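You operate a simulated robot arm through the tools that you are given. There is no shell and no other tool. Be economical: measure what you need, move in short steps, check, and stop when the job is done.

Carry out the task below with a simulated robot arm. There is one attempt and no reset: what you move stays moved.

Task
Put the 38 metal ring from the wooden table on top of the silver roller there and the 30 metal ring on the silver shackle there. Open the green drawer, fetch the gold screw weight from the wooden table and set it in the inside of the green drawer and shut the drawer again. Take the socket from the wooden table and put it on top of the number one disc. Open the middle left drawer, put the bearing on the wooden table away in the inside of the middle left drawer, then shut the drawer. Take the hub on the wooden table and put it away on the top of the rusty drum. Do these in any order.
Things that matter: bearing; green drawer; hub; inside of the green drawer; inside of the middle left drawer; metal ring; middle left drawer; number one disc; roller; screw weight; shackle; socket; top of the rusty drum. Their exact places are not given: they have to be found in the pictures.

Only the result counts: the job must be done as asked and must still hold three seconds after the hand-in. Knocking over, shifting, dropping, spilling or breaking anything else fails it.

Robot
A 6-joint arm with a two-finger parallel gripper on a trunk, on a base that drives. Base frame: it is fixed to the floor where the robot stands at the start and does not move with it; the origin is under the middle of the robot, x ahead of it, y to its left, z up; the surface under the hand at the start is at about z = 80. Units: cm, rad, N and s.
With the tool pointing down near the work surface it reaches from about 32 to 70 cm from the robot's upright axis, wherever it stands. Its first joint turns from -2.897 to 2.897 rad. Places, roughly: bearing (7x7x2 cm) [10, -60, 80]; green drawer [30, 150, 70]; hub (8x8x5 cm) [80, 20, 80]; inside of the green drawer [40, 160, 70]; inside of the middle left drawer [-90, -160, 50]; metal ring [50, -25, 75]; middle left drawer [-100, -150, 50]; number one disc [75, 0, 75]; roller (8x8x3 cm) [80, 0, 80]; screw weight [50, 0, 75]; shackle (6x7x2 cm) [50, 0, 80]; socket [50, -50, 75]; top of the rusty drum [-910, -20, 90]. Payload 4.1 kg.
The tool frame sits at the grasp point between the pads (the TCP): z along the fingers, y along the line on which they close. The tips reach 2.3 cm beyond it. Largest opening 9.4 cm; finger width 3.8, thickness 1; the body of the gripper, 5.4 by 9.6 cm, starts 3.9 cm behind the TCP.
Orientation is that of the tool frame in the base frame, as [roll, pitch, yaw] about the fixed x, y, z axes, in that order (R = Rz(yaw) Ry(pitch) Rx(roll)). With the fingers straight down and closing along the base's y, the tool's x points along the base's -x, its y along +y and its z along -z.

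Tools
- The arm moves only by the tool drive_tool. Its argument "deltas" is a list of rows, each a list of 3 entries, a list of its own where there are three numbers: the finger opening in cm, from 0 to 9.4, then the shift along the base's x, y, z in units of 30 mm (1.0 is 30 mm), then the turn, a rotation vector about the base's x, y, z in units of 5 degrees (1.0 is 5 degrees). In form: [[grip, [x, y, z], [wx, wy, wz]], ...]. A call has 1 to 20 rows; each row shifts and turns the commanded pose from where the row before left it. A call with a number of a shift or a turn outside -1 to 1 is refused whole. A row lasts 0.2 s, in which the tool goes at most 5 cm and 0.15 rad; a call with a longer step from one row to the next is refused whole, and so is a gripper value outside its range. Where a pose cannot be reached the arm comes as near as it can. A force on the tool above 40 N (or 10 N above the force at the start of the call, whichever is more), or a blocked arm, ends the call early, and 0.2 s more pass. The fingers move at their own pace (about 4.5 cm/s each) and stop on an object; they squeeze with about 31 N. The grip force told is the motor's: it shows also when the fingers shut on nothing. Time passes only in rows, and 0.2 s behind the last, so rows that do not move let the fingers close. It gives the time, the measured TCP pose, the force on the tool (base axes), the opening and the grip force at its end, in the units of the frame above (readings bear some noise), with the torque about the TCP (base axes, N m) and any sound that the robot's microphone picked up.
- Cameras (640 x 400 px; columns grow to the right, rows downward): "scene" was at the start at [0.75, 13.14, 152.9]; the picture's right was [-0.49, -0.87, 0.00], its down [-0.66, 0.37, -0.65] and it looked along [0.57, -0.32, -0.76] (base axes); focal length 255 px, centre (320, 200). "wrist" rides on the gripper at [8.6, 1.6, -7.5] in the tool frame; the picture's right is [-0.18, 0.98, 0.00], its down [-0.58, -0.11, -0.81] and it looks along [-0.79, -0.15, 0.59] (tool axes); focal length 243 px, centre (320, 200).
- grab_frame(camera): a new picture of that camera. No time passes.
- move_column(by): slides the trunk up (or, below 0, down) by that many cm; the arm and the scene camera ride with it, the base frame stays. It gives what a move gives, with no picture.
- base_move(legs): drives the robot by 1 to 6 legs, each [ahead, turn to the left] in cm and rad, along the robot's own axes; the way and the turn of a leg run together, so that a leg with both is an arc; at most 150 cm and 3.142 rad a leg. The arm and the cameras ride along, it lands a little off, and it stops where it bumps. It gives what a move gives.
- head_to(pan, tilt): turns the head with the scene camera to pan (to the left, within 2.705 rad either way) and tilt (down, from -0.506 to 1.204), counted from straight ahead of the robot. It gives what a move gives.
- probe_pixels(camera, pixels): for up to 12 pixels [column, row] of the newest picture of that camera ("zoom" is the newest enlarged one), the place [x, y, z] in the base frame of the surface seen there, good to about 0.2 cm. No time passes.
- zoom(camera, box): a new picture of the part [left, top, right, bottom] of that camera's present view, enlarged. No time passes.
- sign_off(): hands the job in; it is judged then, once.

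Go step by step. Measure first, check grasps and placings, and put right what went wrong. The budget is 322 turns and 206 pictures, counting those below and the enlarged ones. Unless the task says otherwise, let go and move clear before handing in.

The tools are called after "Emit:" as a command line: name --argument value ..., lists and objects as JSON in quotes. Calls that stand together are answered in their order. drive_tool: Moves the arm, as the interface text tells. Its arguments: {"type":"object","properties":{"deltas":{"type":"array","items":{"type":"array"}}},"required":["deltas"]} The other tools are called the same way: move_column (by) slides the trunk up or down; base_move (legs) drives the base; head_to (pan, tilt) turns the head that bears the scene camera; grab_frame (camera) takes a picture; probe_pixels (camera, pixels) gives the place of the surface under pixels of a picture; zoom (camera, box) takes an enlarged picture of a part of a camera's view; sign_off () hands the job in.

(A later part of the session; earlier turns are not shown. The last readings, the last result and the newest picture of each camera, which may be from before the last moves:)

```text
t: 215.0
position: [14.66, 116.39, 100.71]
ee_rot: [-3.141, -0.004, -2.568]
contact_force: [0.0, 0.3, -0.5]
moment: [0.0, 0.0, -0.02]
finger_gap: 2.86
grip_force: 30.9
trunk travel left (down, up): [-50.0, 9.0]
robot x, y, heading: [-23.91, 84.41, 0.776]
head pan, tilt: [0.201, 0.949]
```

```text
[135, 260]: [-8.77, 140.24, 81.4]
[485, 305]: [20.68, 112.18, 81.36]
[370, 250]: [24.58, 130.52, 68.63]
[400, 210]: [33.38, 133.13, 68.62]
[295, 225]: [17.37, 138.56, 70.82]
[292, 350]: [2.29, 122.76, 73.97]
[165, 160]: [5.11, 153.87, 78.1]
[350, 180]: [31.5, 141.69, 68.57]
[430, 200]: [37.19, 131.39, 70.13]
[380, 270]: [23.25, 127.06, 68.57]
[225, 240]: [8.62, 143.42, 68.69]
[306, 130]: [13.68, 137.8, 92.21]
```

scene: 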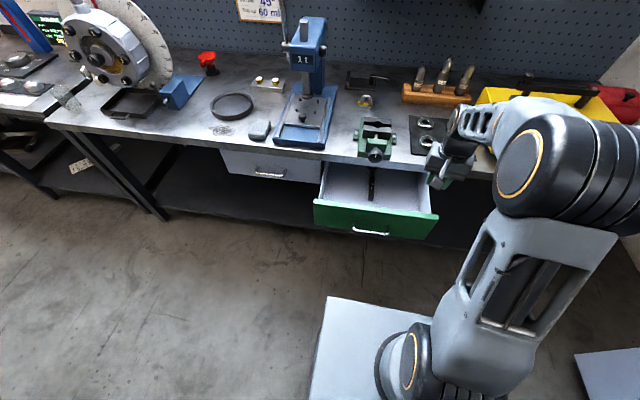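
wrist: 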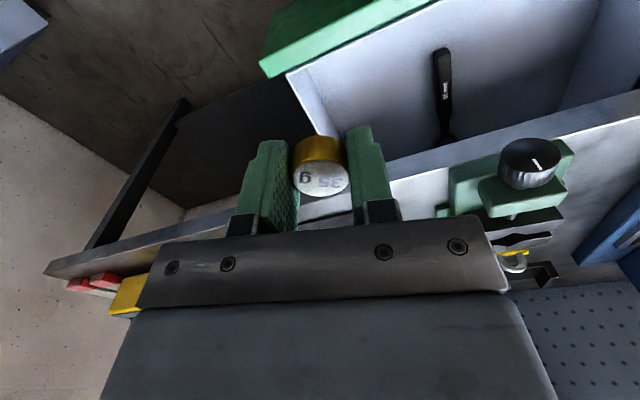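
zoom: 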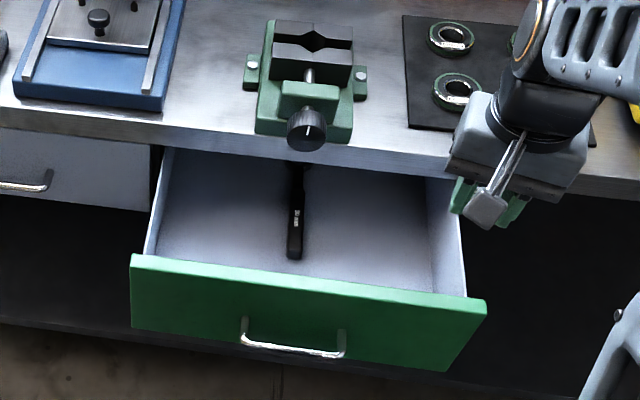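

Drawer floor is z 68.6, with a black driver in the middle. I'll set the weight in the right half (u≈104, v≈−74), turning the camera sideways so it clears the drawer front.

Emit:
move_column --by -10

Emit:
drive_tool --deltas '[[0, [0.087, 0.222, 0], [0, 0, -1]], [0, [0.087, 0.222, 0], [0, 0, -1]], [0, [0.087, 0.222, 0], [0, 0, -1]], [0, [0.087, 0.222, 0], [0, 0, -1]], [0, [0.087, 0.222, 0], [0, 0, -1]], [0, [0.087, 0.222, 0], [0, 0, -1]], [0, [0.087, 0.222, 0], [0, 0, -1]], [0, [0.087, 0.222, 0], [0, 0, -1]], [0, [0.087, 0.222, 0], [0, 0, -1]], [0, [0.087, 0.222, 0], [0, 0, -1]], [0, [0.087, 0.222, 0], [0, 0, -1]], [0, [0.087, 0.222, 0], [0, 0, -1]], [0, [0.087, 0.222, 0], [0, 0, -1]], [0, [0.087, 0.222, 0], [0, 0, -1]], [0, [0.087, 0.222, 0], [0, 0, -1]]]'

Emit:
grab_frame --camera "scene"

Emit:
grab_frame --camera "wrist"

```text
t: 216.3
position: [14.76, 116.3, 90.68]
ee_rot: [3.142, -0.003, -2.565]
contact_force: [-0.8, -0.7, 0.0]
moment: [0.01, 0.01, 0.01]
finger_gap: 2.85
grip_force: 30.6
trunk travel left (down, up): [-40.0, 19.0]
robot x, y, heading: [-23.77, 83.67, 0.773]
head pan, tilt: [0.201, 0.949]
```

```text
t: 219.5
position: [18.76, 126.38, 90.63]
ee_rot: [-3.14, -0.003, 2.405]
contact_force: [-0.1, -0.5, -0.4]
moment: [-0.02, 0.03, -0.04]
finger_gap: 2.85
grip_force: 30.5
trunk travel left (down, up): [-40.0, 19.0]
robot x, y, heading: [-23.76, 84.02, 0.77]
head pan, tilt: [0.201, 0.949]
```

```text
116 pictures are left
```

scene: 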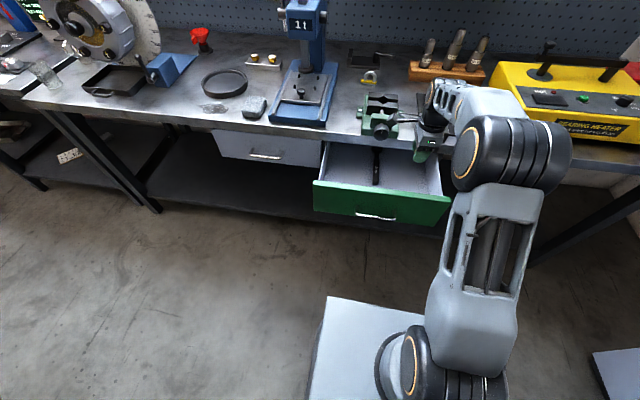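

```text
115 pictures are left
```

wrist: 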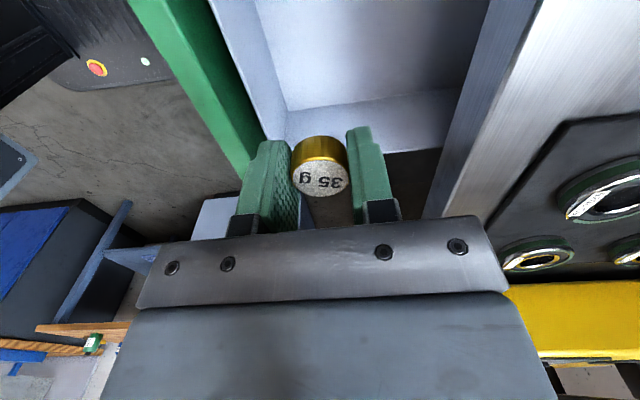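

Position is good; I'll shift 1 cm away from the vise and lower into the drawer.

Emit:
drive_tool --deltas '[[0, [-0.277, -0.289, 0], [0, 0, 0]], [0, [0, 0, -0.8], [0, 0, 0]], [0, [0, 0, -0.8], [0, 0, 0]], [0, [0, 0, -0.8], [0, 0, 0]], [0, [0, 0, -0.8], [0, 0, 0]], [0, [0, 0, -0.8], [0, 0, 0]], [0, [0, 0, -0.8], [0, 0, 0]], [0, [0, 0, -0.8], [0, 0, 0]], [0, [0, 0, 0], [0, 0, 0]]]'

Emit:
grab_frame --camera "wrist"

```text
t: 221.4
position: [18.14, 125.74, 74.86]
ee_rot: [3.123, -0.002, 2.406]
contact_force: [1.2, 0.9, 19.1]
moment: [-0.61, 0.76, -0.03]
finger_gap: 2.85
grip_force: 31.4
trunk travel left (down, up): [-40.0, 19.0]
robot x, y, heading: [-24.03, 84.03, 0.771]
head pan, tilt: [0.201, 0.949]
stopped in row 9: the force on the tool passed its limit at 43 N (the readings are from after the stop); the commanded pose is now the measured one
```

```text
114 pictures are left
```

wrist: 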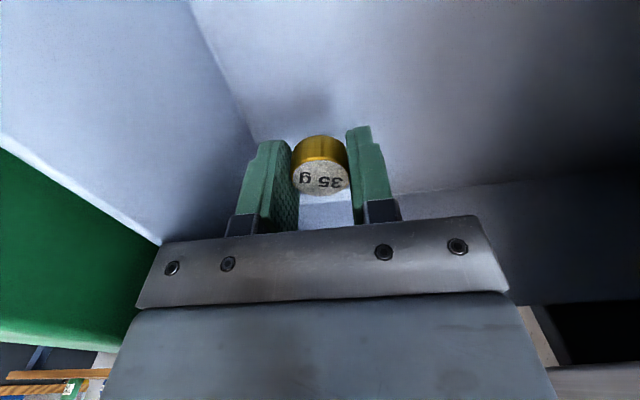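

The gripper body touched the inner front wall's top edge (contact offset −5 cm in u). I'll rise, shift 2.3 cm inward and lower again.

Emit:
drive_tool --deltas '[[0, [0, 0, 0.4], [0, 0, 0]], [0, [0.27, 0.28, 0], [0, 0, 0]], [0, [0.27, 0.28, 0], [0, 0, 0]], [0, [0, 0, 0], [0, 0, 0]]]'

Emit:
drive_tool --deltas '[[0, [0, 0, -0.4], [0, 0, 0]], [0, [0, 0, -0.4], [0, 0, 0]], [0, [0, 0, -0.4], [0, 0, 0]], [0, [0, 0, 0], [0, 0, 0]]]'

Emit:
grab_frame --camera "scene"

```text
t: 222.4
position: [19.78, 127.41, 75.68]
ee_rot: [3.131, -0.002, 2.408]
contact_force: [0.7, -0.2, 0.4]
moment: [-0.01, -0.01, 0.0]
finger_gap: 2.85
grip_force: 30.6
trunk travel left (down, up): [-40.0, 19.0]
robot x, y, heading: [-23.66, 83.86, 0.772]
head pan, tilt: [0.201, 0.949]
```

```text
t: 223.4
position: [19.63, 127.57, 72.21]
ee_rot: [3.131, -0.004, 2.405]
contact_force: [0.2, 0.2, -0.8]
moment: [-0.02, 0.02, 0.0]
finger_gap: 2.85
grip_force: 31.3
trunk travel left (down, up): [-40.0, 19.0]
robot x, y, heading: [-23.83, 84.08, 0.775]
head pan, tilt: [0.201, 0.949]
```

```text
113 pictures are left
```

scene: 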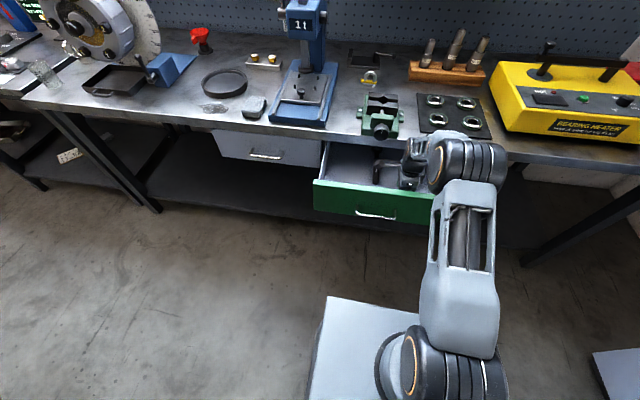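

Clear now at z 72.2. I'll lower the last cm gently to the floor.

Emit:
drive_tool --deltas '[[0, [0, 0, -0.15], [0, 0, 0]], [0, [0, 0, -0.1], [0, 0, 0]], [0, [0, 0, -0.06], [0, 0, 0]], [0, [0, 0, 0], [0, 0, 0]]]'

```text
t: 224.4
position: [19.63, 127.45, 71.17]
ee_rot: [3.132, -0.003, 2.407]
contact_force: [0.2, -0.1, -0.6]
moment: [0.02, 0.03, 0.01]
finger_gap: 2.87
grip_force: 30.6
trunk travel left (down, up): [-40.0, 19.0]
robot x, y, heading: [-24.16, 84.03, 0.773]
head pan, tilt: [0.201, 0.949]
```

Emit:
drive_tool --deltas '[[0, [0, 0, -0.04], [0, 0, 0]], [0, [0, 0, -0.04], [0, 0, 0]], [0, [0, 0, 0], [0, 0, 0]]]'

```text
t: 225.2
position: [19.51, 127.4, 71.22]
ee_rot: [3.128, -0.001, 2.407]
contact_force: [0.0, 1.3, 8.9]
moment: [-0.01, 0.0, 0.01]
finger_gap: 2.86
grip_force: 30.4
trunk travel left (down, up): [-40.0, 19.0]
robot x, y, heading: [-23.97, 83.88, 0.776]
head pan, tilt: [0.201, 0.949]
```

Contact at 8.9 N. I'll release and rise.

Emit:
drive_tool --deltas '[[3.6, [0, 0, 0], [0, 0, 0]], [5, [0, 0, 0], [0, 0, 0]], [5, [0, 0, 0.3], [0, 0, 0]], [5, [0, 0, 0.7], [0, 0, 0]], [5, [0, 0, 0.9], [0, 0, 0]], [5, [0, 0, 0.9], [0, 0, 0]], [5, [0, 0, 0.9], [0, 0, 0]], [5, [0, 0, 0.9], [0, 0, 0]], [5, [0, 0, 0.9], [0, 0, 0]], [5, [0, 0, 0.9], [0, 0, 0]]]'

Emit:
grab_frame --camera "wrist"

```text
t: 227.4
position: [19.56, 127.26, 90.09]
ee_rot: [3.132, -0.002, 2.407]
contact_force: [0.2, -0.2, 0.8]
moment: [0.01, 0.03, -0.01]
finger_gap: 4.99
grip_force: 0.1
trunk travel left (down, up): [-40.0, 19.0]
robot x, y, heading: [-23.85, 83.78, 0.773]
head pan, tilt: [0.201, 0.949]
```

```text
112 pictures are left
```

wrist: 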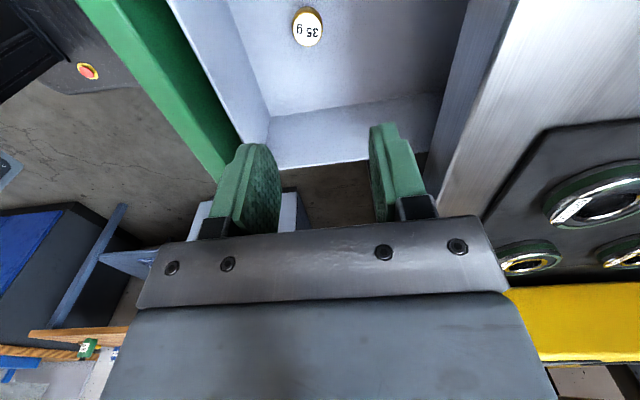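

The weight lies in the drawer (306, 27). Now I'll move in front of the handle with the fingers closed to push the drawer shut.

Emit:
drive_tool --deltas '[[0, [-0.4, -0.165, 0], [0, 0, 1]], [0, [-0.4, -0.165, 0], [0, 0, 1]], [0, [-0.4, -0.165, 0], [0, 0, 1]], [0, [-0.4, -0.165, 0], [0, 0, 1]], [0, [-0.4, -0.165, 0], [0, 0, 1]], [0, [-0.4, -0.165, 0], [0, 0, 1]], [0, [-0.4, -0.165, 0], [0, 0, 1]], [0, [-0.4, -0.165, 0], [0, 0, 1]], [0, [-0.4, -0.165, 0], [0, 0, 1]], [0, [-0.4, -0.165, 0], [0, 0, 1]], [0, [-0.4, -0.165, 0], [0, 0, 1]], [0, [-0.4, -0.165, 0], [0, 0, 1]], [0, [-0.4, -0.165, 0], [0, 0, 1]], [0, [-0.4, -0.165, 0], [0, 0, 1]], [0, [-0.4, -0.165, 0], [0, 0, 1]], [0, [-0.4, -0.165, 0], [0, 0, 1]], [0, [-0.4, -0.165, 0], [0, 0, 1]], [0, [-0.4, -0.165, 0], [0, 0, 0.6]]]'

Emit:
drive_tool --deltas '[[0, [0, 0, -0.917], [0, 0, 0]], [0, [0, 0, -0.917], [0, 0, 0]], [0, [0, 0, -0.917], [0, 0, 0]], [0, [0, 0, -0.917], [0, 0, 0]], [0, [0, 0, -0.917], [0, 0, 0]], [0, [0, 0, -0.917], [0, 0, 0]]]'

Emit:
grab_frame --camera "wrist"

Emit:
grab_frame --camera "scene"

```text
t: 231.2
position: [-1.96, 118.26, 90.21]
ee_rot: [3.131, -0.002, -2.339]
contact_force: [-0.8, 1.2, 1.3]
moment: [0.0, 0.0, 0.0]
finger_gap: 0.01
grip_force: 30.8
trunk travel left (down, up): [-40.0, 19.0]
robot x, y, heading: [-23.99, 83.81, 0.77]
head pan, tilt: [0.201, 0.949]
```

```text
t: 232.6
position: [-1.98, 118.28, 73.68]
ee_rot: [3.132, -0.002, -2.341]
contact_force: [-0.2, 0.2, -0.7]
moment: [0.0, 0.02, -0.03]
finger_gap: 0.02
grip_force: 31.3
trunk travel left (down, up): [-40.0, 19.0]
robot x, y, heading: [-24.07, 84.24, 0.771]
head pan, tilt: [0.201, 0.949]
```

```text
111 pictures are left
```

wrist: 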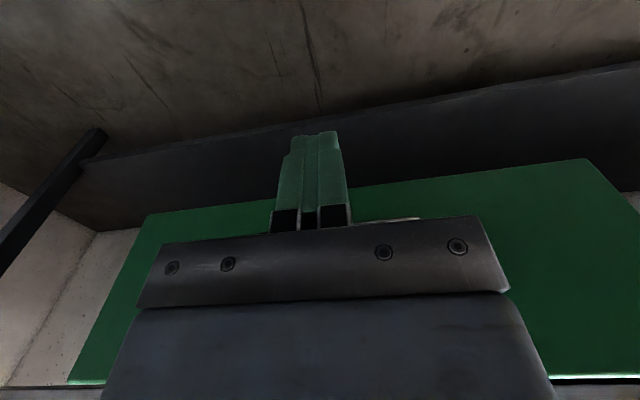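

```text
110 pictures are left
```

scene: 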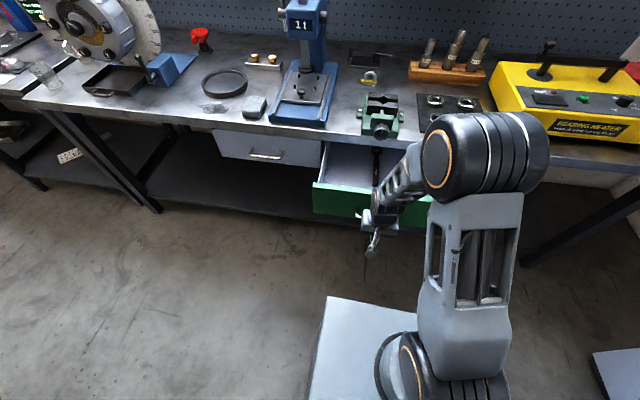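

A vertical wrist would hit the vise knob at the end, so I'll tilt the tool 35° with the tips leading, then push the handle.

Emit:
drive_tool --deltas '[[0, [0, 0, 0], [0.722, -0.692, 0]], [0, [0, 0, 0], [0.722, -0.692, 0]], [0, [0, 0, 0], [0.722, -0.692, 0]], [0, [0, 0, 0], [0.722, -0.692, 0]], [0, [0, 0, 0], [0.722, -0.692, 0]], [0, [0, 0, 0], [0.722, -0.692, 0]], [0, [0, 0, 0], [0.722, -0.692, 0]]]'

Emit:
drive_tool --deltas '[[0, [0.35, 0.365, 0], [0, 0, 0]], [0, [0.35, 0.365, 0], [0, 0, 0]], [0, [0.35, 0.365, 0], [0, 0, 0]], [0, [0.35, 0.365, 0], [0, 0, 0]], [0, [0.35, 0.365, 0], [0, 0, 0]], [0, [0.35, 0.365, 0], [0, 0, 0]]]'

Emit:
grab_frame --camera "scene"

```text
t: 234.2
position: [-1.69, 117.9, 73.58]
ee_rot: [-3.11, 0.463, -2.342]
contact_force: [-0.6, -0.1, 0.7]
moment: [-0.02, 0.02, -0.01]
finger_gap: 0.0
grip_force: 31.1
out of reach, approached as far as the arm can: row 4, 5
trunk travel left (down, up): [-40.0, 19.0]
robot x, y, heading: [-23.98, 84.21, 0.772]
head pan, tilt: [0.201, 0.949]
```

```text
t: 235.6
position: [4.85, 124.53, 73.59]
ee_rot: [-3.106, 0.462, -2.341]
contact_force: [0.9, -0.2, 0.3]
moment: [0.05, -0.02, 0.0]
finger_gap: 0.0
grip_force: 30.4
trunk travel left (down, up): [-40.0, 19.0]
robot x, y, heading: [-23.92, 83.91, 0.768]
head pan, tilt: [0.201, 0.949]
```

```text
109 pictures are left
```

scene: 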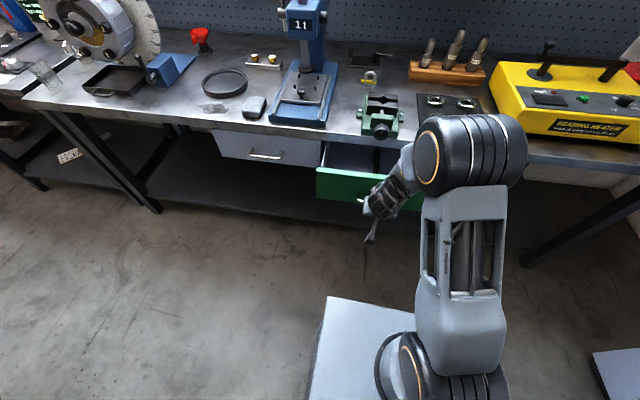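

The drawer is closing. I'll keep pushing.

Emit:
drive_tool --deltas '[[0, [0.35, 0.365, 0], [0, 0, 0]], [0, [0.35, 0.365, 0], [0, 0, 0]], [0, [0.35, 0.365, 0], [0, 0, 0]], [0, [0.35, 0.365, 0], [0, 0, 0]], [0, [0.35, 0.365, 0], [0, 0, 0]], [0, [0.35, 0.365, 0], [0, 0, 0]], [0, [0.35, 0.365, 0], [0, 0, 0]], [0, [0.35, 0.365, 0], [0, 0, 0]]]'

Emit:
grab_frame --camera "scene"

```text
t: 237.4
position: [13.04, 132.98, 73.79]
ee_rot: [-3.106, 0.463, -2.342]
contact_force: [0.5, 0.7, -0.1]
moment: [-0.01, 0.01, -0.01]
finger_gap: 0.0
grip_force: 31.4
trunk travel left (down, up): [-40.0, 19.0]
robot x, y, heading: [-23.97, 83.97, 0.774]
head pan, tilt: [0.201, 0.949]
```

```text
108 pictures are left
```

scene: 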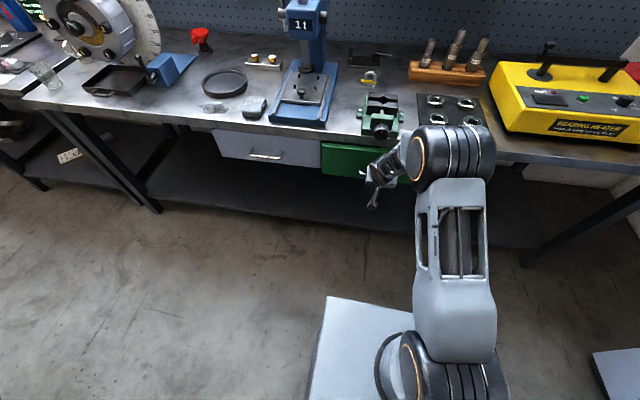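

Emit:
drive_tool --deltas '[[0, [0.23, 0.24, 0], [0, 0, 0]], [0, [0.23, 0.24, 0], [0, 0, 0]], [0, [0.15, 0.16, 0], [0, 0, 0]], [0, [0.12, 0.13, 0], [0, 0, 0]], [0, [0.12, 0.13, 0], [0, 0, 0]], [0, [0.12, 0.13, 0], [0, 0, 0]]]'

Emit:
zoom --camera "scene" --box '[300, 110, 460, 210]'

```text
t: 238.7
position: [15.03, 135.32, 73.07]
ee_rot: [-3.102, 0.443, -2.338]
contact_force: [-1.5, -1.1, -2.3]
moment: [-0.02, -0.01, 0.06]
finger_gap: 0.01
grip_force: 31.4
trunk travel left (down, up): [-40.0, 19.0]
robot x, y, heading: [-24.21, 84.28, 0.773]
head pan, tilt: [0.201, 0.949]
stopped in row 6: the force on the tool passed its limit at 62 N (the readings are from after the stop); the commanded pose is now the measured one
```

```text
4.00 times, centred on (380, 160) of scene
```

zoom: 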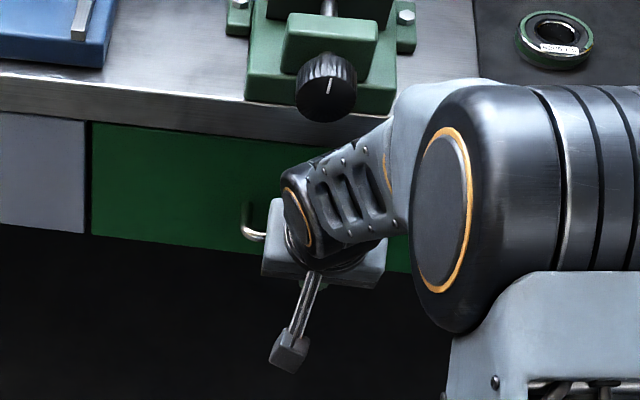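

The drawer hit its stop. I'll back away and check that it is fully shut.

Emit:
drive_tool --deltas '[[0, [-0.5, -0.52, 0], [0, 0, 0]], [0, [-0.6, -0.62, 0], [0, 0, 0]], [0, [-0.6, -0.62, 0], [0, 0, 0]], [0, [-0.6, -0.62, 0.2], [-0.722, 0.692, 0]], [0, [-0.4, -0.42, 0.6], [-0.722, 0.692, 0]], [0, [0, 0, 0.9], [-0.722, 0.692, 0]], [0, [0, 0, 0.9], [-0.722, 0.692, 0]], [0, [0, 0, 0.9], [-0.722, 0.692, 0]], [0, [0, 0, 0.9], [-0.15, 0.14, 0]], [0, [0.3, -0.7, 0.9], [0, 0, 0]], [0, [0.3, -0.9, 0.9], [0, 0, 0]], [0, [0.3, -0.9, 0.9], [0, 0, 0]], [0, [0.3, -0.9, 0], [0, 0, 0]], [0, [0.3, -0.9, 0], [0, 0, 0]], [0, [0.3, -0.9, 0], [0, 0, 0]], [0, [0.3, -0.9, 0], [0, 0, 0]]]'

Emit:
zoom --camera "scene" --box '[300, 110, 460, 210]'

```text
t: 242.1
position: [13.2, 108.86, 94.48]
ee_rot: [-3.101, -0.009, -2.338]
contact_force: [-0.4, 0.7, 1.0]
moment: [0.01, 0.0, 0.0]
finger_gap: 0.01
grip_force: 31.1
trunk travel left (down, up): [-40.0, 19.0]
robot x, y, heading: [-23.85, 84.33, 0.769]
head pan, tilt: [0.201, 0.949]
```

```text
4.00 times, centred on (380, 160) of scene
```

zoom: 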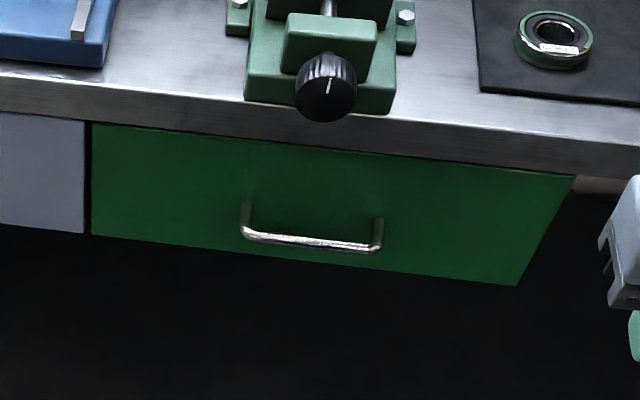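

Emit:
probe_pixels --camera "zoom" --pixels '[[310, 240], [180, 190], [470, 220]]'

```text
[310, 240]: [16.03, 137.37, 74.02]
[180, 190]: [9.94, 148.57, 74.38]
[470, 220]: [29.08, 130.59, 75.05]
```

The green drawer is shut (face back at u 114.1). Now I'll reverse along the aisle toward the blue cabinet with the middle left drawer.

Emit:
base_move --legs '[[-110, 0.02], [-90, 0.0], [0, -1.54]]'

Emit:
head_to --pan 0.0 --tilt 0.6

Emit:
grab_frame --camera "scene"

```text
t: 255.8
position: [-139.72, -92.53, 94.39]
ee_rot: [-3.1, -0.009, 2.427]
contact_force: [-0.3, -0.8, -0.1]
moment: [0.01, -0.01, 0.0]
finger_gap: 0.0
grip_force: 31.1
trunk travel left (down, up): [-40.0, 19.0]
robot x, y, heading: [-166.54, -56.98, -0.744]
head pan, tilt: [0.201, 0.949]
```

```text
t: 256.6
position: [-139.6, -92.44, 94.37]
ee_rot: [-3.099, -0.01, 2.427]
contact_force: [0.0, -0.4, 0.6]
moment: [-0.01, -0.02, 0.01]
finger_gap: 0.0
grip_force: 30.7
trunk travel left (down, up): [-40.0, 19.0]
robot x, y, heading: [-166.74, -56.99, -0.74]
head pan, tilt: [0.0, 0.6]
```

```text
105 pictures are left
```

scene: 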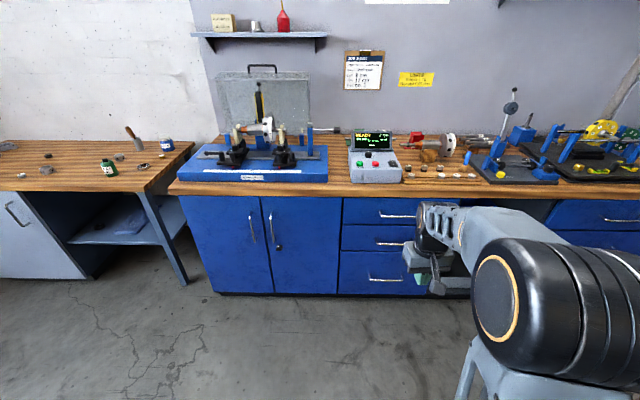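

I see a three-drawer column at (390, 240) and more drawers to the right. I'll look closer and probe.

Emit:
zoom --camera "scene" --box '[320, 180, 480, 300]'

Emit:
probe_pixels --camera "scene" --pixels '[[395, 216], [392, 244], [388, 280], [350, 240], [342, 225], [342, 248], [600, 245], [620, 220], [345, 290], [360, 192]]'

Emit:
head_to --pan -0.7 --tilt 0.6

Emit:
grab_frame --camera "scene"

```text
3.33 times, centred on (400, 240) of scene
```

zoom: 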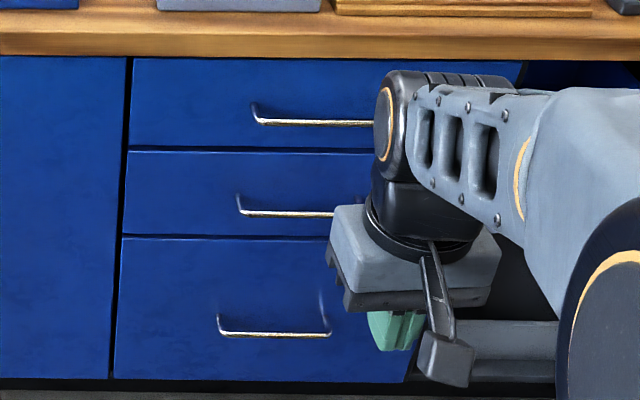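

```text
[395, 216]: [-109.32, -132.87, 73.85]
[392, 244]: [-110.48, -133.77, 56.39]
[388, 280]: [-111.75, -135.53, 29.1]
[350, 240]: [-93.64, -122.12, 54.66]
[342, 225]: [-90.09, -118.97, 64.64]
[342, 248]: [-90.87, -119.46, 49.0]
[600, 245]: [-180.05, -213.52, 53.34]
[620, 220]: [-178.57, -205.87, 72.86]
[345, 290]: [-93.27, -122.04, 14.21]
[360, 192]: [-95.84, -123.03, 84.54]
```

```text
t: 257.7
position: [-139.69, -92.44, 94.43]
ee_rot: [-3.1, -0.01, 2.428]
contact_force: [-0.4, -0.4, -0.1]
moment: [0.0, 0.01, -0.03]
finger_gap: 0.02
grip_force: 30.9
trunk travel left (down, up): [-40.0, 19.0]
robot x, y, heading: [-166.47, -56.45, -0.736]
head pan, tilt: [-0.7, 0.6]
```

```text
103 pictures are left
```

scene: 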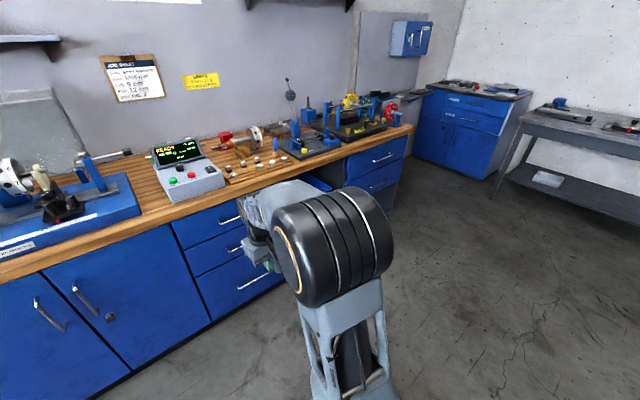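

Emit:
zoom --camera "scene" --box '[165, 190, 305, 310]'

```text
3.33 times, centred on (235, 250) of scene
```

zoom: 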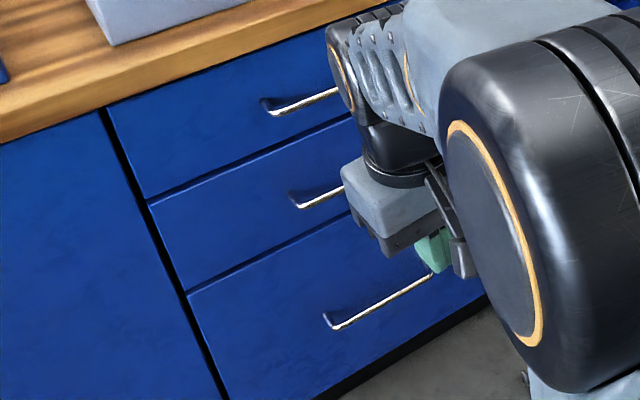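

Emit:
probe_pixels --camera "zoom" --pixels '[[300, 206], [338, 189], [336, 326], [428, 278], [275, 111], [330, 94], [160, 200], [190, 285], [230, 230]]'

```text
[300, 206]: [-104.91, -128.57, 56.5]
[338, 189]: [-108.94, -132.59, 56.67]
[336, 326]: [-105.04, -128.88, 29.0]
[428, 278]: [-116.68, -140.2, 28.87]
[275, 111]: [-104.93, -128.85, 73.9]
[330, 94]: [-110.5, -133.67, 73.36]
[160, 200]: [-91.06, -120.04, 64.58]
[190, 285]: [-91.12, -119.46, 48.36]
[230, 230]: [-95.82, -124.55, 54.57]
```

The middle-left handle runs u −165…−181 at v≈13.3, z 56.6, face at v 17.1. I'll drive to a spot centred on it, facing the cabinet.

Emit:
base_move --legs '[[0, -0.7], [28, 0], [0, 0.672]]'

Emit:
drive_tool --deltas '[[3, [0, 0, 0], [0, 0, -1]], [3, [0, 0, 0], [0, 0, -1]], [3, [0, 0, 0], [0, 0, -1]], [3, [0, 0, 0], [0, 0, -1]], [3, [0, 0, 0], [0, 0, -1]], [3, [0, 0, 0], [0, 0, -1]], [3, [0, 0, 0], [0, 0, -1]], [3, [0, 0, 0], [0, 0, -1]], [3, [0, 0, 0], [0, 0, -1]], [3, [0, 0, 0], [0, 0, -1]], [3, [0, 0, 0], [0, 0, -1]], [3, [0, 0, 0], [0, 0, -1]], [3, [0, 0, 0], [0, 0, -1]], [3, [0, 0, 0], [0, 0, -1]], [3, [0, 0, 0], [0, 0, -1]], [3, [0, 0, 0], [0, 0, -1]], [3, [0, 0, 0], [0, 0, -1]], [3, [0, 0, 0], [0, 0, -1]]]'

Emit:
move_column --by -30

Emit:
head_to --pan 0.15 --tilt 0.8

Emit:
grab_frame --camera "scene"

```text
t: 263.3
position: [-137.77, -121.32, 94.48]
ee_rot: [-3.101, -0.01, 2.39]
contact_force: [-0.6, 0.6, -0.4]
moment: [0.0, 0.02, -0.03]
finger_gap: 0.01
grip_force: 31.0
trunk travel left (down, up): [-40.0, 19.0]
robot x, y, heading: [-163.36, -84.58, -0.782]
head pan, tilt: [-0.7, 0.6]
```

```text
t: 267.1
position: [-137.76, -121.37, 94.47]
ee_rot: [-3.099, -0.011, 0.817]
contact_force: [0.6, -0.4, 0.2]
moment: [-0.01, 0.04, -0.01]
finger_gap: 3.01
grip_force: 0.1
trunk travel left (down, up): [-40.0, 19.0]
robot x, y, heading: [-163.17, -84.56, -0.779]
head pan, tilt: [-0.7, 0.6]
```

```text
t: 270.1
position: [-137.79, -121.33, 64.43]
ee_rot: [-3.101, -0.009, 0.82]
contact_force: [-0.5, 1.3, 0.5]
moment: [-0.03, -0.01, 0.02]
finger_gap: 3.0
grip_force: 0.1
trunk travel left (down, up): [-10.0, 49.0]
robot x, y, heading: [-163.6, -84.6, -0.78]
head pan, tilt: [-0.7, 0.6]
```

```text
t: 271.3
position: [-137.85, -121.34, 64.33]
ee_rot: [-3.1, -0.009, 0.819]
contact_force: [-0.2, 0.8, 0.4]
moment: [0.01, 0.01, -0.02]
finger_gap: 3.0
grip_force: 0.0
trunk travel left (down, up): [-10.0, 49.0]
robot x, y, heading: [-163.31, -84.29, -0.778]
head pan, tilt: [0.15, 0.799]
```

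```text
101 pictures are left
```

scene: 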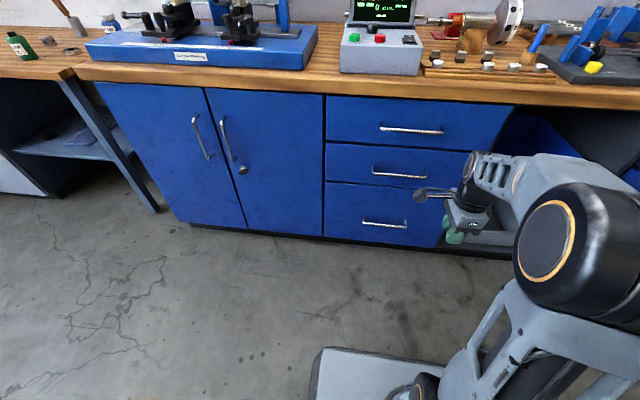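

Emit:
zoom --camera "scene" --box '[320, 90, 480, 250]'

```text
2.50 times, centred on (400, 170) of scene
```

zoom: 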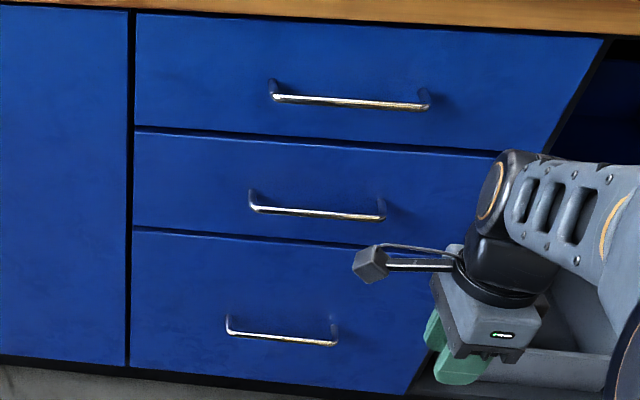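

Emit:
probe_pixels --camera "zoom" --pixels '[[258, 210], [315, 214], [378, 218], [200, 190], [430, 200], [350, 102]]'

```text
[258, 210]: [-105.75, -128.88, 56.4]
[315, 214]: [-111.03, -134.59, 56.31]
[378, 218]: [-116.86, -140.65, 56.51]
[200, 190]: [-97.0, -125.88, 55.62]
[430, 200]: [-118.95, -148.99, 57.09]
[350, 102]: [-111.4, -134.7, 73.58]
```

Handle mid is (−111.2, −134.75, 56.4). I'll move to a standoff above and in front of it while tilting the tool 45°.

Emit:
drive_tool --deltas '[[3, [0.69, -0.216, 0.137], [-0.692, -0.722, 0]], [3, [0.69, -0.216, 0.137], [-0.692, -0.722, 0]], [3, [0.69, -0.216, 0.137], [-0.692, -0.722, 0]], [3, [0.69, -0.216, 0.137], [-0.692, -0.722, 0]], [3, [0.69, -0.216, 0.137], [-0.692, -0.722, 0]], [3, [0.69, -0.216, 0.137], [-0.692, -0.722, 0]], [3, [0.69, -0.216, 0.137], [-0.692, -0.722, 0]], [3, [0.69, -0.216, 0.137], [-0.692, -0.722, 0]], [3, [0.69, -0.216, 0.137], [-0.692, -0.722, 0]]]'

Emit:
grab_frame --camera "scene"

Emit:
grab_frame --camera "wrist"

```text
t: 273.3
position: [-119.23, -127.27, 68.07]
ee_rot: [2.397, 0.001, 0.824]
contact_force: [0.1, 0.8, 0.0]
moment: [-0.01, 0.01, -0.01]
finger_gap: 2.99
grip_force: 0.1
trunk travel left (down, up): [-10.0, 49.0]
robot x, y, heading: [-163.26, -84.38, -0.779]
head pan, tilt: [0.15, 0.799]
```

```text
99 pictures are left
```

scene: 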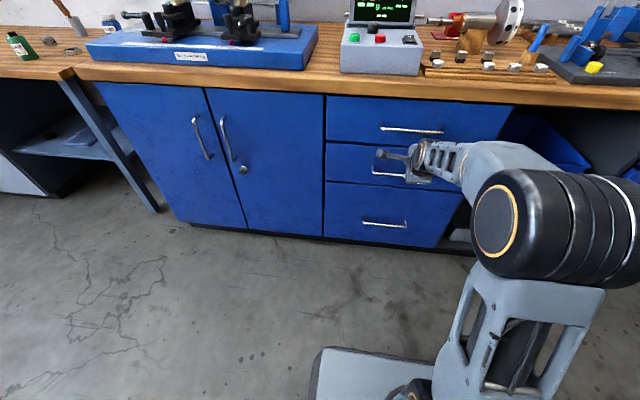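

```text
98 pictures are left
```

wrist: 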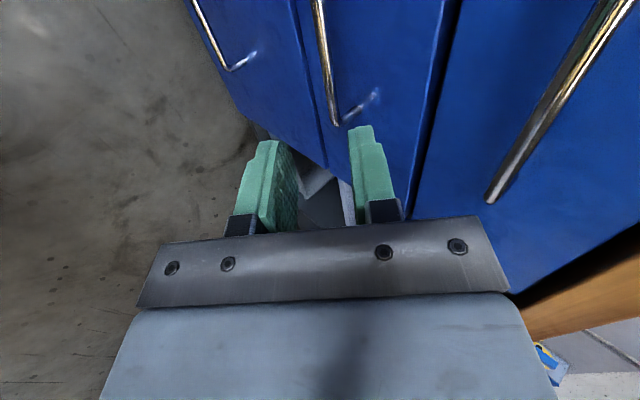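

Nicely aligned. I'll approach along the tool axis, then check.

Emit:
drive_tool --deltas '[[3, [0.4, -0.385, -0.56], [0, 0, 0]], [3, [0.4, -0.385, -0.56], [0, 0, 0]], [3, [0.4, -0.385, -0.56], [0, 0, 0]], [3, [0.4, -0.385, -0.56], [0, 0, 0]], [3, [0.4, -0.385, -0.56], [0, 0, 0]], [3, [0, 0, 0], [0, 0, 0]]]'

Emit:
grab_frame --camera "wrist"

```text
t: 274.7
position: [-113.15, -133.11, 59.79]
ee_rot: [2.398, 0.001, 0.823]
contact_force: [-0.2, 0.5, -0.9]
moment: [-0.04, -0.02, -0.01]
finger_gap: 2.98
grip_force: 0.0
trunk travel left (down, up): [-10.0, 49.0]
robot x, y, heading: [-163.02, -84.75, -0.781]
head pan, tilt: [0.15, 0.799]
```

```text
97 pictures are left
```

wrist: 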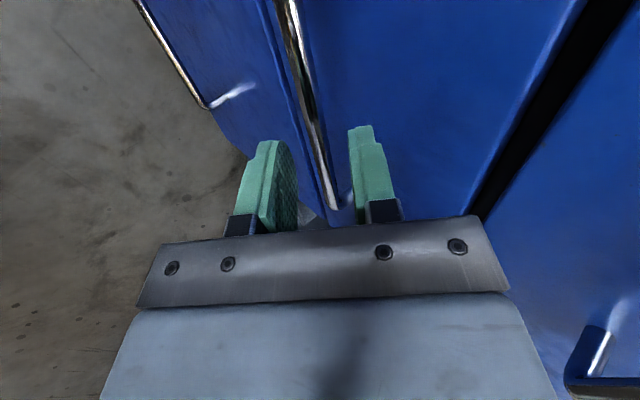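

The bar lies between the fingers. I'll go the last 3 cm and close.

Emit:
drive_tool --deltas '[[3, [0.3, -0.288, -0.45], [0, 0, 0]], [3, [0.3, -0.288, -0.45], [0, 0, 0]], [3, [0, 0, 0], [0, 0, 0]], [0, [0, 0, 0], [0, 0, 0]], [0, [0, 0, 0], [0, 0, 0]], [0, [0, 0, 0], [0, 0, 0]], [0, [0, 0, 0], [0, 0, 0]]]'

Emit:
grab_frame --camera "wrist"

```text
t: 276.3
position: [-111.41, -134.59, 57.06]
ee_rot: [2.4, 0.002, 0.822]
contact_force: [-2.7, 5.3, -3.3]
moment: [0.57, -0.44, -0.54]
finger_gap: 1.16
grip_force: 44.6
trunk travel left (down, up): [-10.0, 49.0]
robot x, y, heading: [-163.43, -84.86, -0.778]
head pan, tilt: [0.15, 0.799]
```

```text
96 pictures are left
```

wrist: 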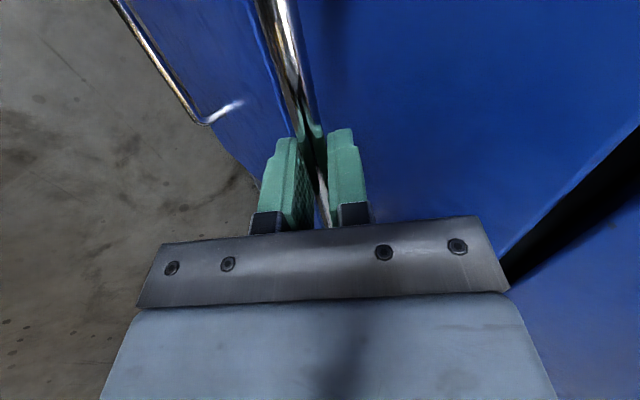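

Gripped (1.16 cm). I'll pull by reversing the base, 10 cm first.

Emit:
base_move --legs '[[-10, 0]]'

Emit:
grab_frame --camera "wrist"

```text
t: 277.5
position: [-118.53, -127.74, 57.02]
ee_rot: [2.397, 0.002, 0.821]
contact_force: [-2.1, -3.1, -7.0]
moment: [0.2, -0.15, -0.51]
finger_gap: 1.17
grip_force: 44.5
trunk travel left (down, up): [-10.0, 49.0]
robot x, y, heading: [-170.54, -77.33, -0.786]
head pan, tilt: [0.15, 0.799]
```

```text
95 pictures are left
```

wrist: 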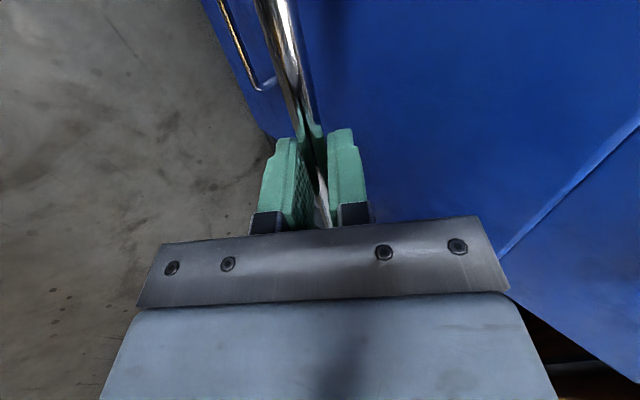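

The drawer follows. I'll pull another 15 cm.

Emit:
base_move --legs '[[-15, 0]]'

Emit:
grab_frame --camera "scene"

```text
t: 278.8
position: [-129.57, -117.19, 56.97]
ee_rot: [2.398, 0.001, 0.819]
contact_force: [-25.4, -27.7, -3.8]
moment: [-0.27, 0.26, -0.37]
finger_gap: 1.15
grip_force: 44.9
trunk travel left (down, up): [-10.0, 49.0]
robot x, y, heading: [-181.19, -66.92, -0.782]
head pan, tilt: [0.15, 0.799]
```

```text
94 pictures are left
```

scene: 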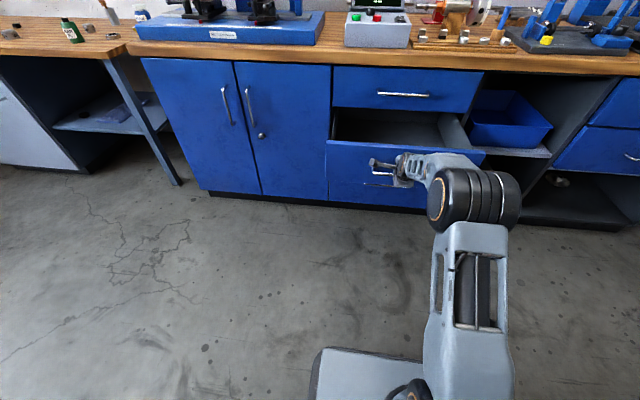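

The drawer is about 25 cm open. I'll relieve the side load, release and withdraw along the tool axis.

Emit:
drive_tool --deltas '[[0, [-0.08, -0.085, 0], [0, 0, 0]], [2.2, [0, 0, 0], [0, 0, 0]], [4, [0, 0, 0], [0, 0, 0]], [4, [0, 0, 0], [0, 0, 0]], [4, [-0.3, 0.29, 0.45], [0, 0, 0]], [4, [-0.4, 0.385, 0.56], [0, 0, 0]], [4, [-0.4, 0.385, 0.56], [0, 0, 0]], [4, [-0.4, 0.385, 0.56], [0, 0, 0]]]'

Emit:
grab_frame --camera "scene"

```text
t: 280.6
position: [-134.22, -113.11, 63.51]
ee_rot: [2.399, 0.002, 0.817]
contact_force: [-0.8, 0.5, 0.0]
moment: [0.01, -0.03, -0.04]
finger_gap: 3.99
grip_force: 0.1
trunk travel left (down, up): [-10.0, 49.0]
robot x, y, heading: [-181.1, -66.59, -0.787]
head pan, tilt: [0.15, 0.799]
```

```text
93 pictures are left
```

scene: 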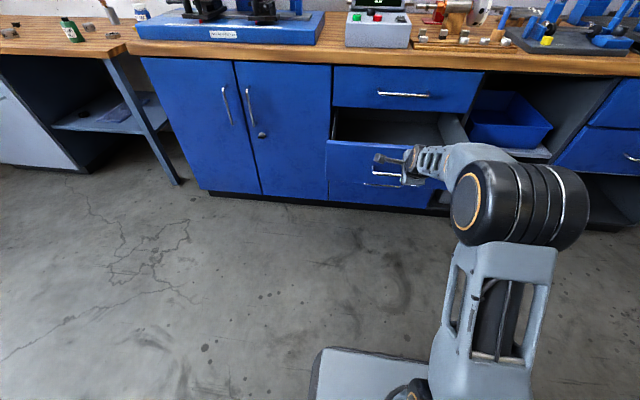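

Released with the drawer left open. I'll raise the trunk, straighten the tool and drive to the bearing's end of the table.

Emit:
move_column --by 40

Emit:
drive_tool --deltas '[[8.8, [-0.2, 0.19, 0.1], [0.692, 0.722, 0]], [8.8, [-0.2, 0.19, 0.1], [0.692, 0.722, 0]], [8.8, [-0.2, 0.19, 0.1], [0.692, 0.722, 0]], [8.8, [-0.2, 0.19, 0.1], [0.692, 0.722, 0]], [8.8, [-0.2, 0.19, 0.1], [0.692, 0.722, 0]], [8.8, [-0.2, 0.19, 0.1], [0.692, 0.722, 0]], [8.8, [-0.2, 0.19, 0.1], [0.692, 0.722, 0]], [8.8, [-0.2, 0.19, 0.1], [0.692, 0.722, 0]], [8.8, [0, 0, 0], [0.35, 0.37, 0]]]'

Emit:
base_move --legs '[[0, 1.126], [146, 0], [0, -1.106]]'

Emit:
head_to --pan 0.0 --tilt 0.95

Emit:
grab_frame --camera "scene"

```text
t: 284.5
position: [-134.19, -113.04, 103.41]
ee_rot: [2.398, 0.003, 0.82]
contact_force: [0.5, 0.1, -1.0]
moment: [0.01, -0.02, -0.04]
finger_gap: 3.99
grip_force: 0.1
trunk travel left (down, up): [-50.0, 9.0]
robot x, y, heading: [-181.18, -66.81, -0.789]
head pan, tilt: [0.15, 0.799]
```

```text
t: 286.5
position: [-139.06, -108.55, 105.77]
ee_rot: [-3.141, -0.005, 0.817]
contact_force: [0.3, -0.2, 0.1]
moment: [0.01, -0.01, 0.0]
finger_gap: 8.81
grip_force: 0.1
trunk travel left (down, up): [-50.0, 9.0]
robot x, y, heading: [-181.01, -66.39, -0.784]
head pan, tilt: [0.15, 0.799]
```

```text
t: 299.2
position: [-4.48, -59.8, 105.75]
ee_rot: [3.14, -0.008, 0.823]
contact_force: [0.8, 0.8, -0.3]
moment: [-0.01, 0.03, 0.01]
finger_gap: 8.79
grip_force: 0.2
trunk travel left (down, up): [-50.0, 9.0]
robot x, y, heading: [-46.95, -18.41, -0.779]
head pan, tilt: [0.15, 0.799]
```

```text
t: 299.9
position: [-4.45, -59.86, 105.81]
ee_rot: [3.139, -0.006, 0.824]
contact_force: [-0.5, 0.2, 0.1]
moment: [0.0, -0.02, 0.02]
finger_gap: 8.79
grip_force: 0.0
trunk travel left (down, up): [-50.0, 9.0]
robot x, y, heading: [-47.25, -18.36, -0.781]
head pan, tilt: [0.0, 0.949]
```

```text
92 pictures are left
```

scene: 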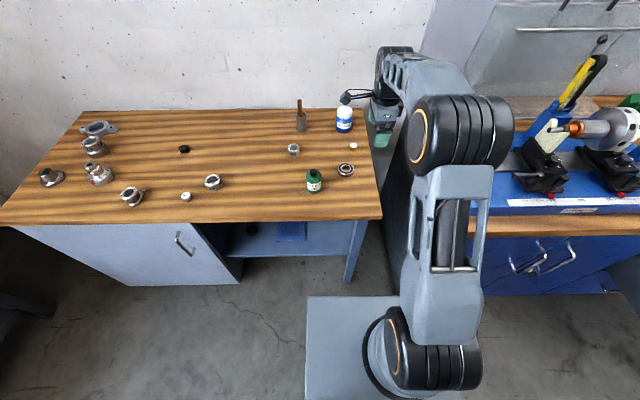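

Emit:
zoom --camera "scene" --box '[300, 130, 390, 200]'

Emit:
grab_frame --camera "wrist"

```text
5.71 times, centred on (345, 165) of scene
```

zoom: 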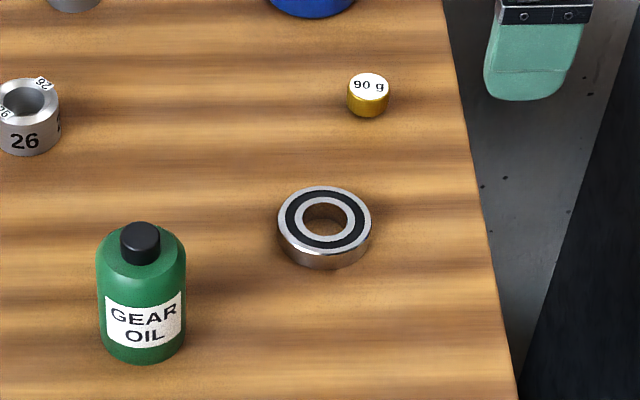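

```text
90 pictures are left
```

wrist: 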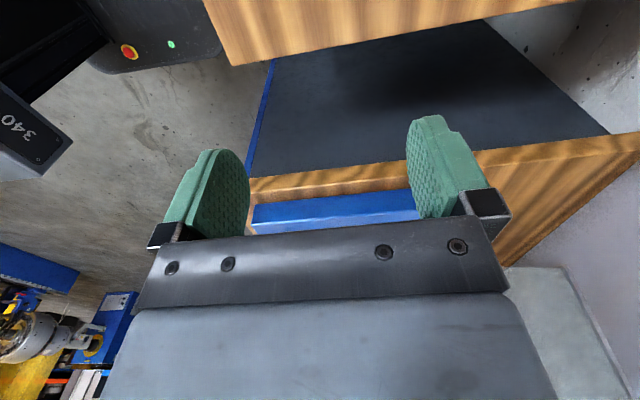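

Emit:
probe_pixels --camera "zoom" --pixels '[[282, 220], [368, 216], [324, 190], [327, 250], [300, 218], [140, 240], [368, 85]]'

```text
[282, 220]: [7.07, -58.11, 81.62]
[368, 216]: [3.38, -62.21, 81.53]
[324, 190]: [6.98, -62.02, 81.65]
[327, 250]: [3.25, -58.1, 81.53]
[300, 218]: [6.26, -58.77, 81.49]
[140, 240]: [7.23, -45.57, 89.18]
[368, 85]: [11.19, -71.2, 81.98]
```

Bearing: centre (5.2, −60.1), top 81.6, about 6 across. Moving over it and lowering part-way.

Emit:
drive_tool --deltas '[[8.8, [0.8, -0.02, -0.9], [0, 0, 0]], [8.8, [0.8, -0.02, -0.9], [0, 0, 0]], [8.8, [0.8, -0.02, -0.9], [0, 0, 0]], [8.8, [0.8, -0.02, -0.9], [0, 0, 0]], [8.8, [0, 0, -0.9], [0, 0, 0]], [8.8, [0, 0, -0.6], [0, 0, 0]], [8.8, [0, 0, 0], [0, 0, 0]]]'

Emit:
grab_frame --camera "wrist"

```text
t: 301.5
position: [5.04, -60.14, 90.48]
ee_rot: [3.139, -0.006, 0.824]
contact_force: [-0.3, -0.7, -0.5]
moment: [-0.01, 0.04, 0.0]
finger_gap: 8.78
grip_force: 0.0
trunk travel left (down, up): [-50.0, 9.0]
robot x, y, heading: [-47.06, -17.74, -0.779]
head pan, tilt: [0.0, 0.949]
```

```text
89 pictures are left
```

wrist: 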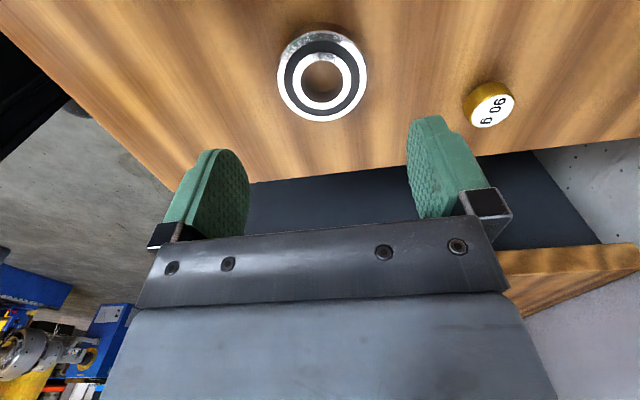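

Emit:
drive_tool --deltas '[[8.8, [0.03, 0, -0.9], [0, 0, 0]], [8.8, [0, 0, -0.9], [0, 0, 0]], [8.8, [0, 0, -0.88], [0, 0, 0]], [0, [0, 0, 0], [0, 0, 0]], [0, [0, 0, 0], [0, 0, 0]], [0, [0, 0, 0], [0, 0, 0]], [0, [0, 0, 0], [0, 0, 0]], [0, [0, 0, 0], [0, 0, 0]]]'

Emit:
drive_tool --deltas '[[0, [0, 0, 0.2], [0, 0, 0]], [0, [0, 0, 0.4], [0, 0, 0]], [0, [0, 0, 0.8], [0, 0, 0]], [0, [0, 0, 0.8], [0, 0, 0]], [0, [-0.3, 0.2, 0.9], [0, 0, 0]], [0, [-0.5, 0.3, 0.9], [0, 0, 0]], [0, [-0.6, 0.4, 0.9], [0, 0, 0]], [0, [-0.6, 0.4, 0.9], [0, 0, 0]]]'

Emit:
grab_frame --camera "wrist"

```text
t: 303.3
position: [5.08, -60.16, 82.49]
ee_rot: [3.141, -0.008, 0.824]
contact_force: [0.3, 0.3, -0.3]
moment: [0.06, 0.03, -0.01]
finger_gap: 6.1
grip_force: 30.9
trunk travel left (down, up): [-50.0, 9.0]
robot x, y, heading: [-46.84, -18.29, -0.782]
head pan, tilt: [0.0, 0.949]
```

```text
t: 305.1
position: [-1.1, -56.16, 100.18]
ee_rot: [3.14, -0.009, 0.823]
contact_force: [0.1, 0.7, -1.7]
moment: [0.02, 0.0, 0.01]
finger_gap: 6.08
grip_force: 31.1
trunk travel left (down, up): [-50.0, 9.0]
robot x, y, heading: [-46.68, -18.17, -0.78]
head pan, tilt: [0.0, 0.949]
```

```text
88 pictures are left
```

wrist: 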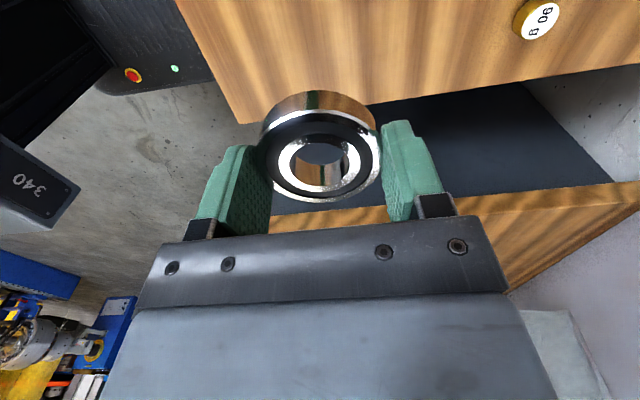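

The bearing is held (6.1 cm). Driving back to the open drawer.

Emit:
base_move --legs '[[0, 1.274], [-133, 0], [0, -1.259]]'

Emit:
head_to --pan 0.15 --tilt 0.9

Emit:
grab_frame --camera "scene"

```text
t: 318.1
position: [-122.26, -117.34, 99.98]
ee_rot: [3.14, -0.006, 0.81]
contact_force: [-0.9, 0.3, -0.8]
moment: [-0.02, 0.0, 0.0]
finger_gap: 6.07
grip_force: 31.0
trunk travel left (down, up): [-50.0, 9.0]
robot x, y, heading: [-167.53, -78.27, -0.795]
head pan, tilt: [0.0, 0.949]
```

```text
t: 318.8
position: [-122.22, -117.22, 99.96]
ee_rot: [-3.141, -0.006, 0.809]
contact_force: [-1.0, 0.9, -1.6]
moment: [0.03, 0.05, -0.01]
finger_gap: 6.07
grip_force: 31.3
trunk travel left (down, up): [-50.0, 9.0]
robot x, y, heading: [-167.66, -78.48, -0.794]
head pan, tilt: [0.15, 0.901]
```

```text
87 pictures are left
```

scene: 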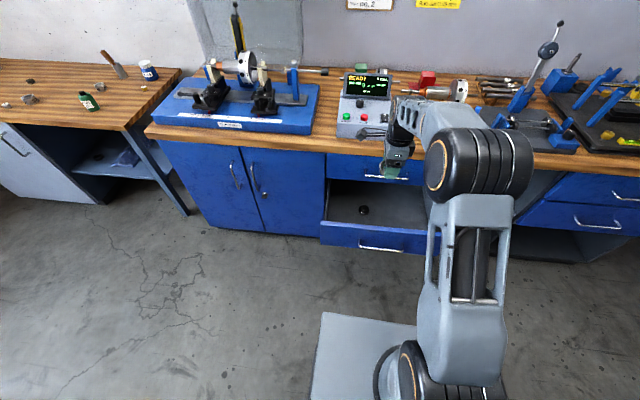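

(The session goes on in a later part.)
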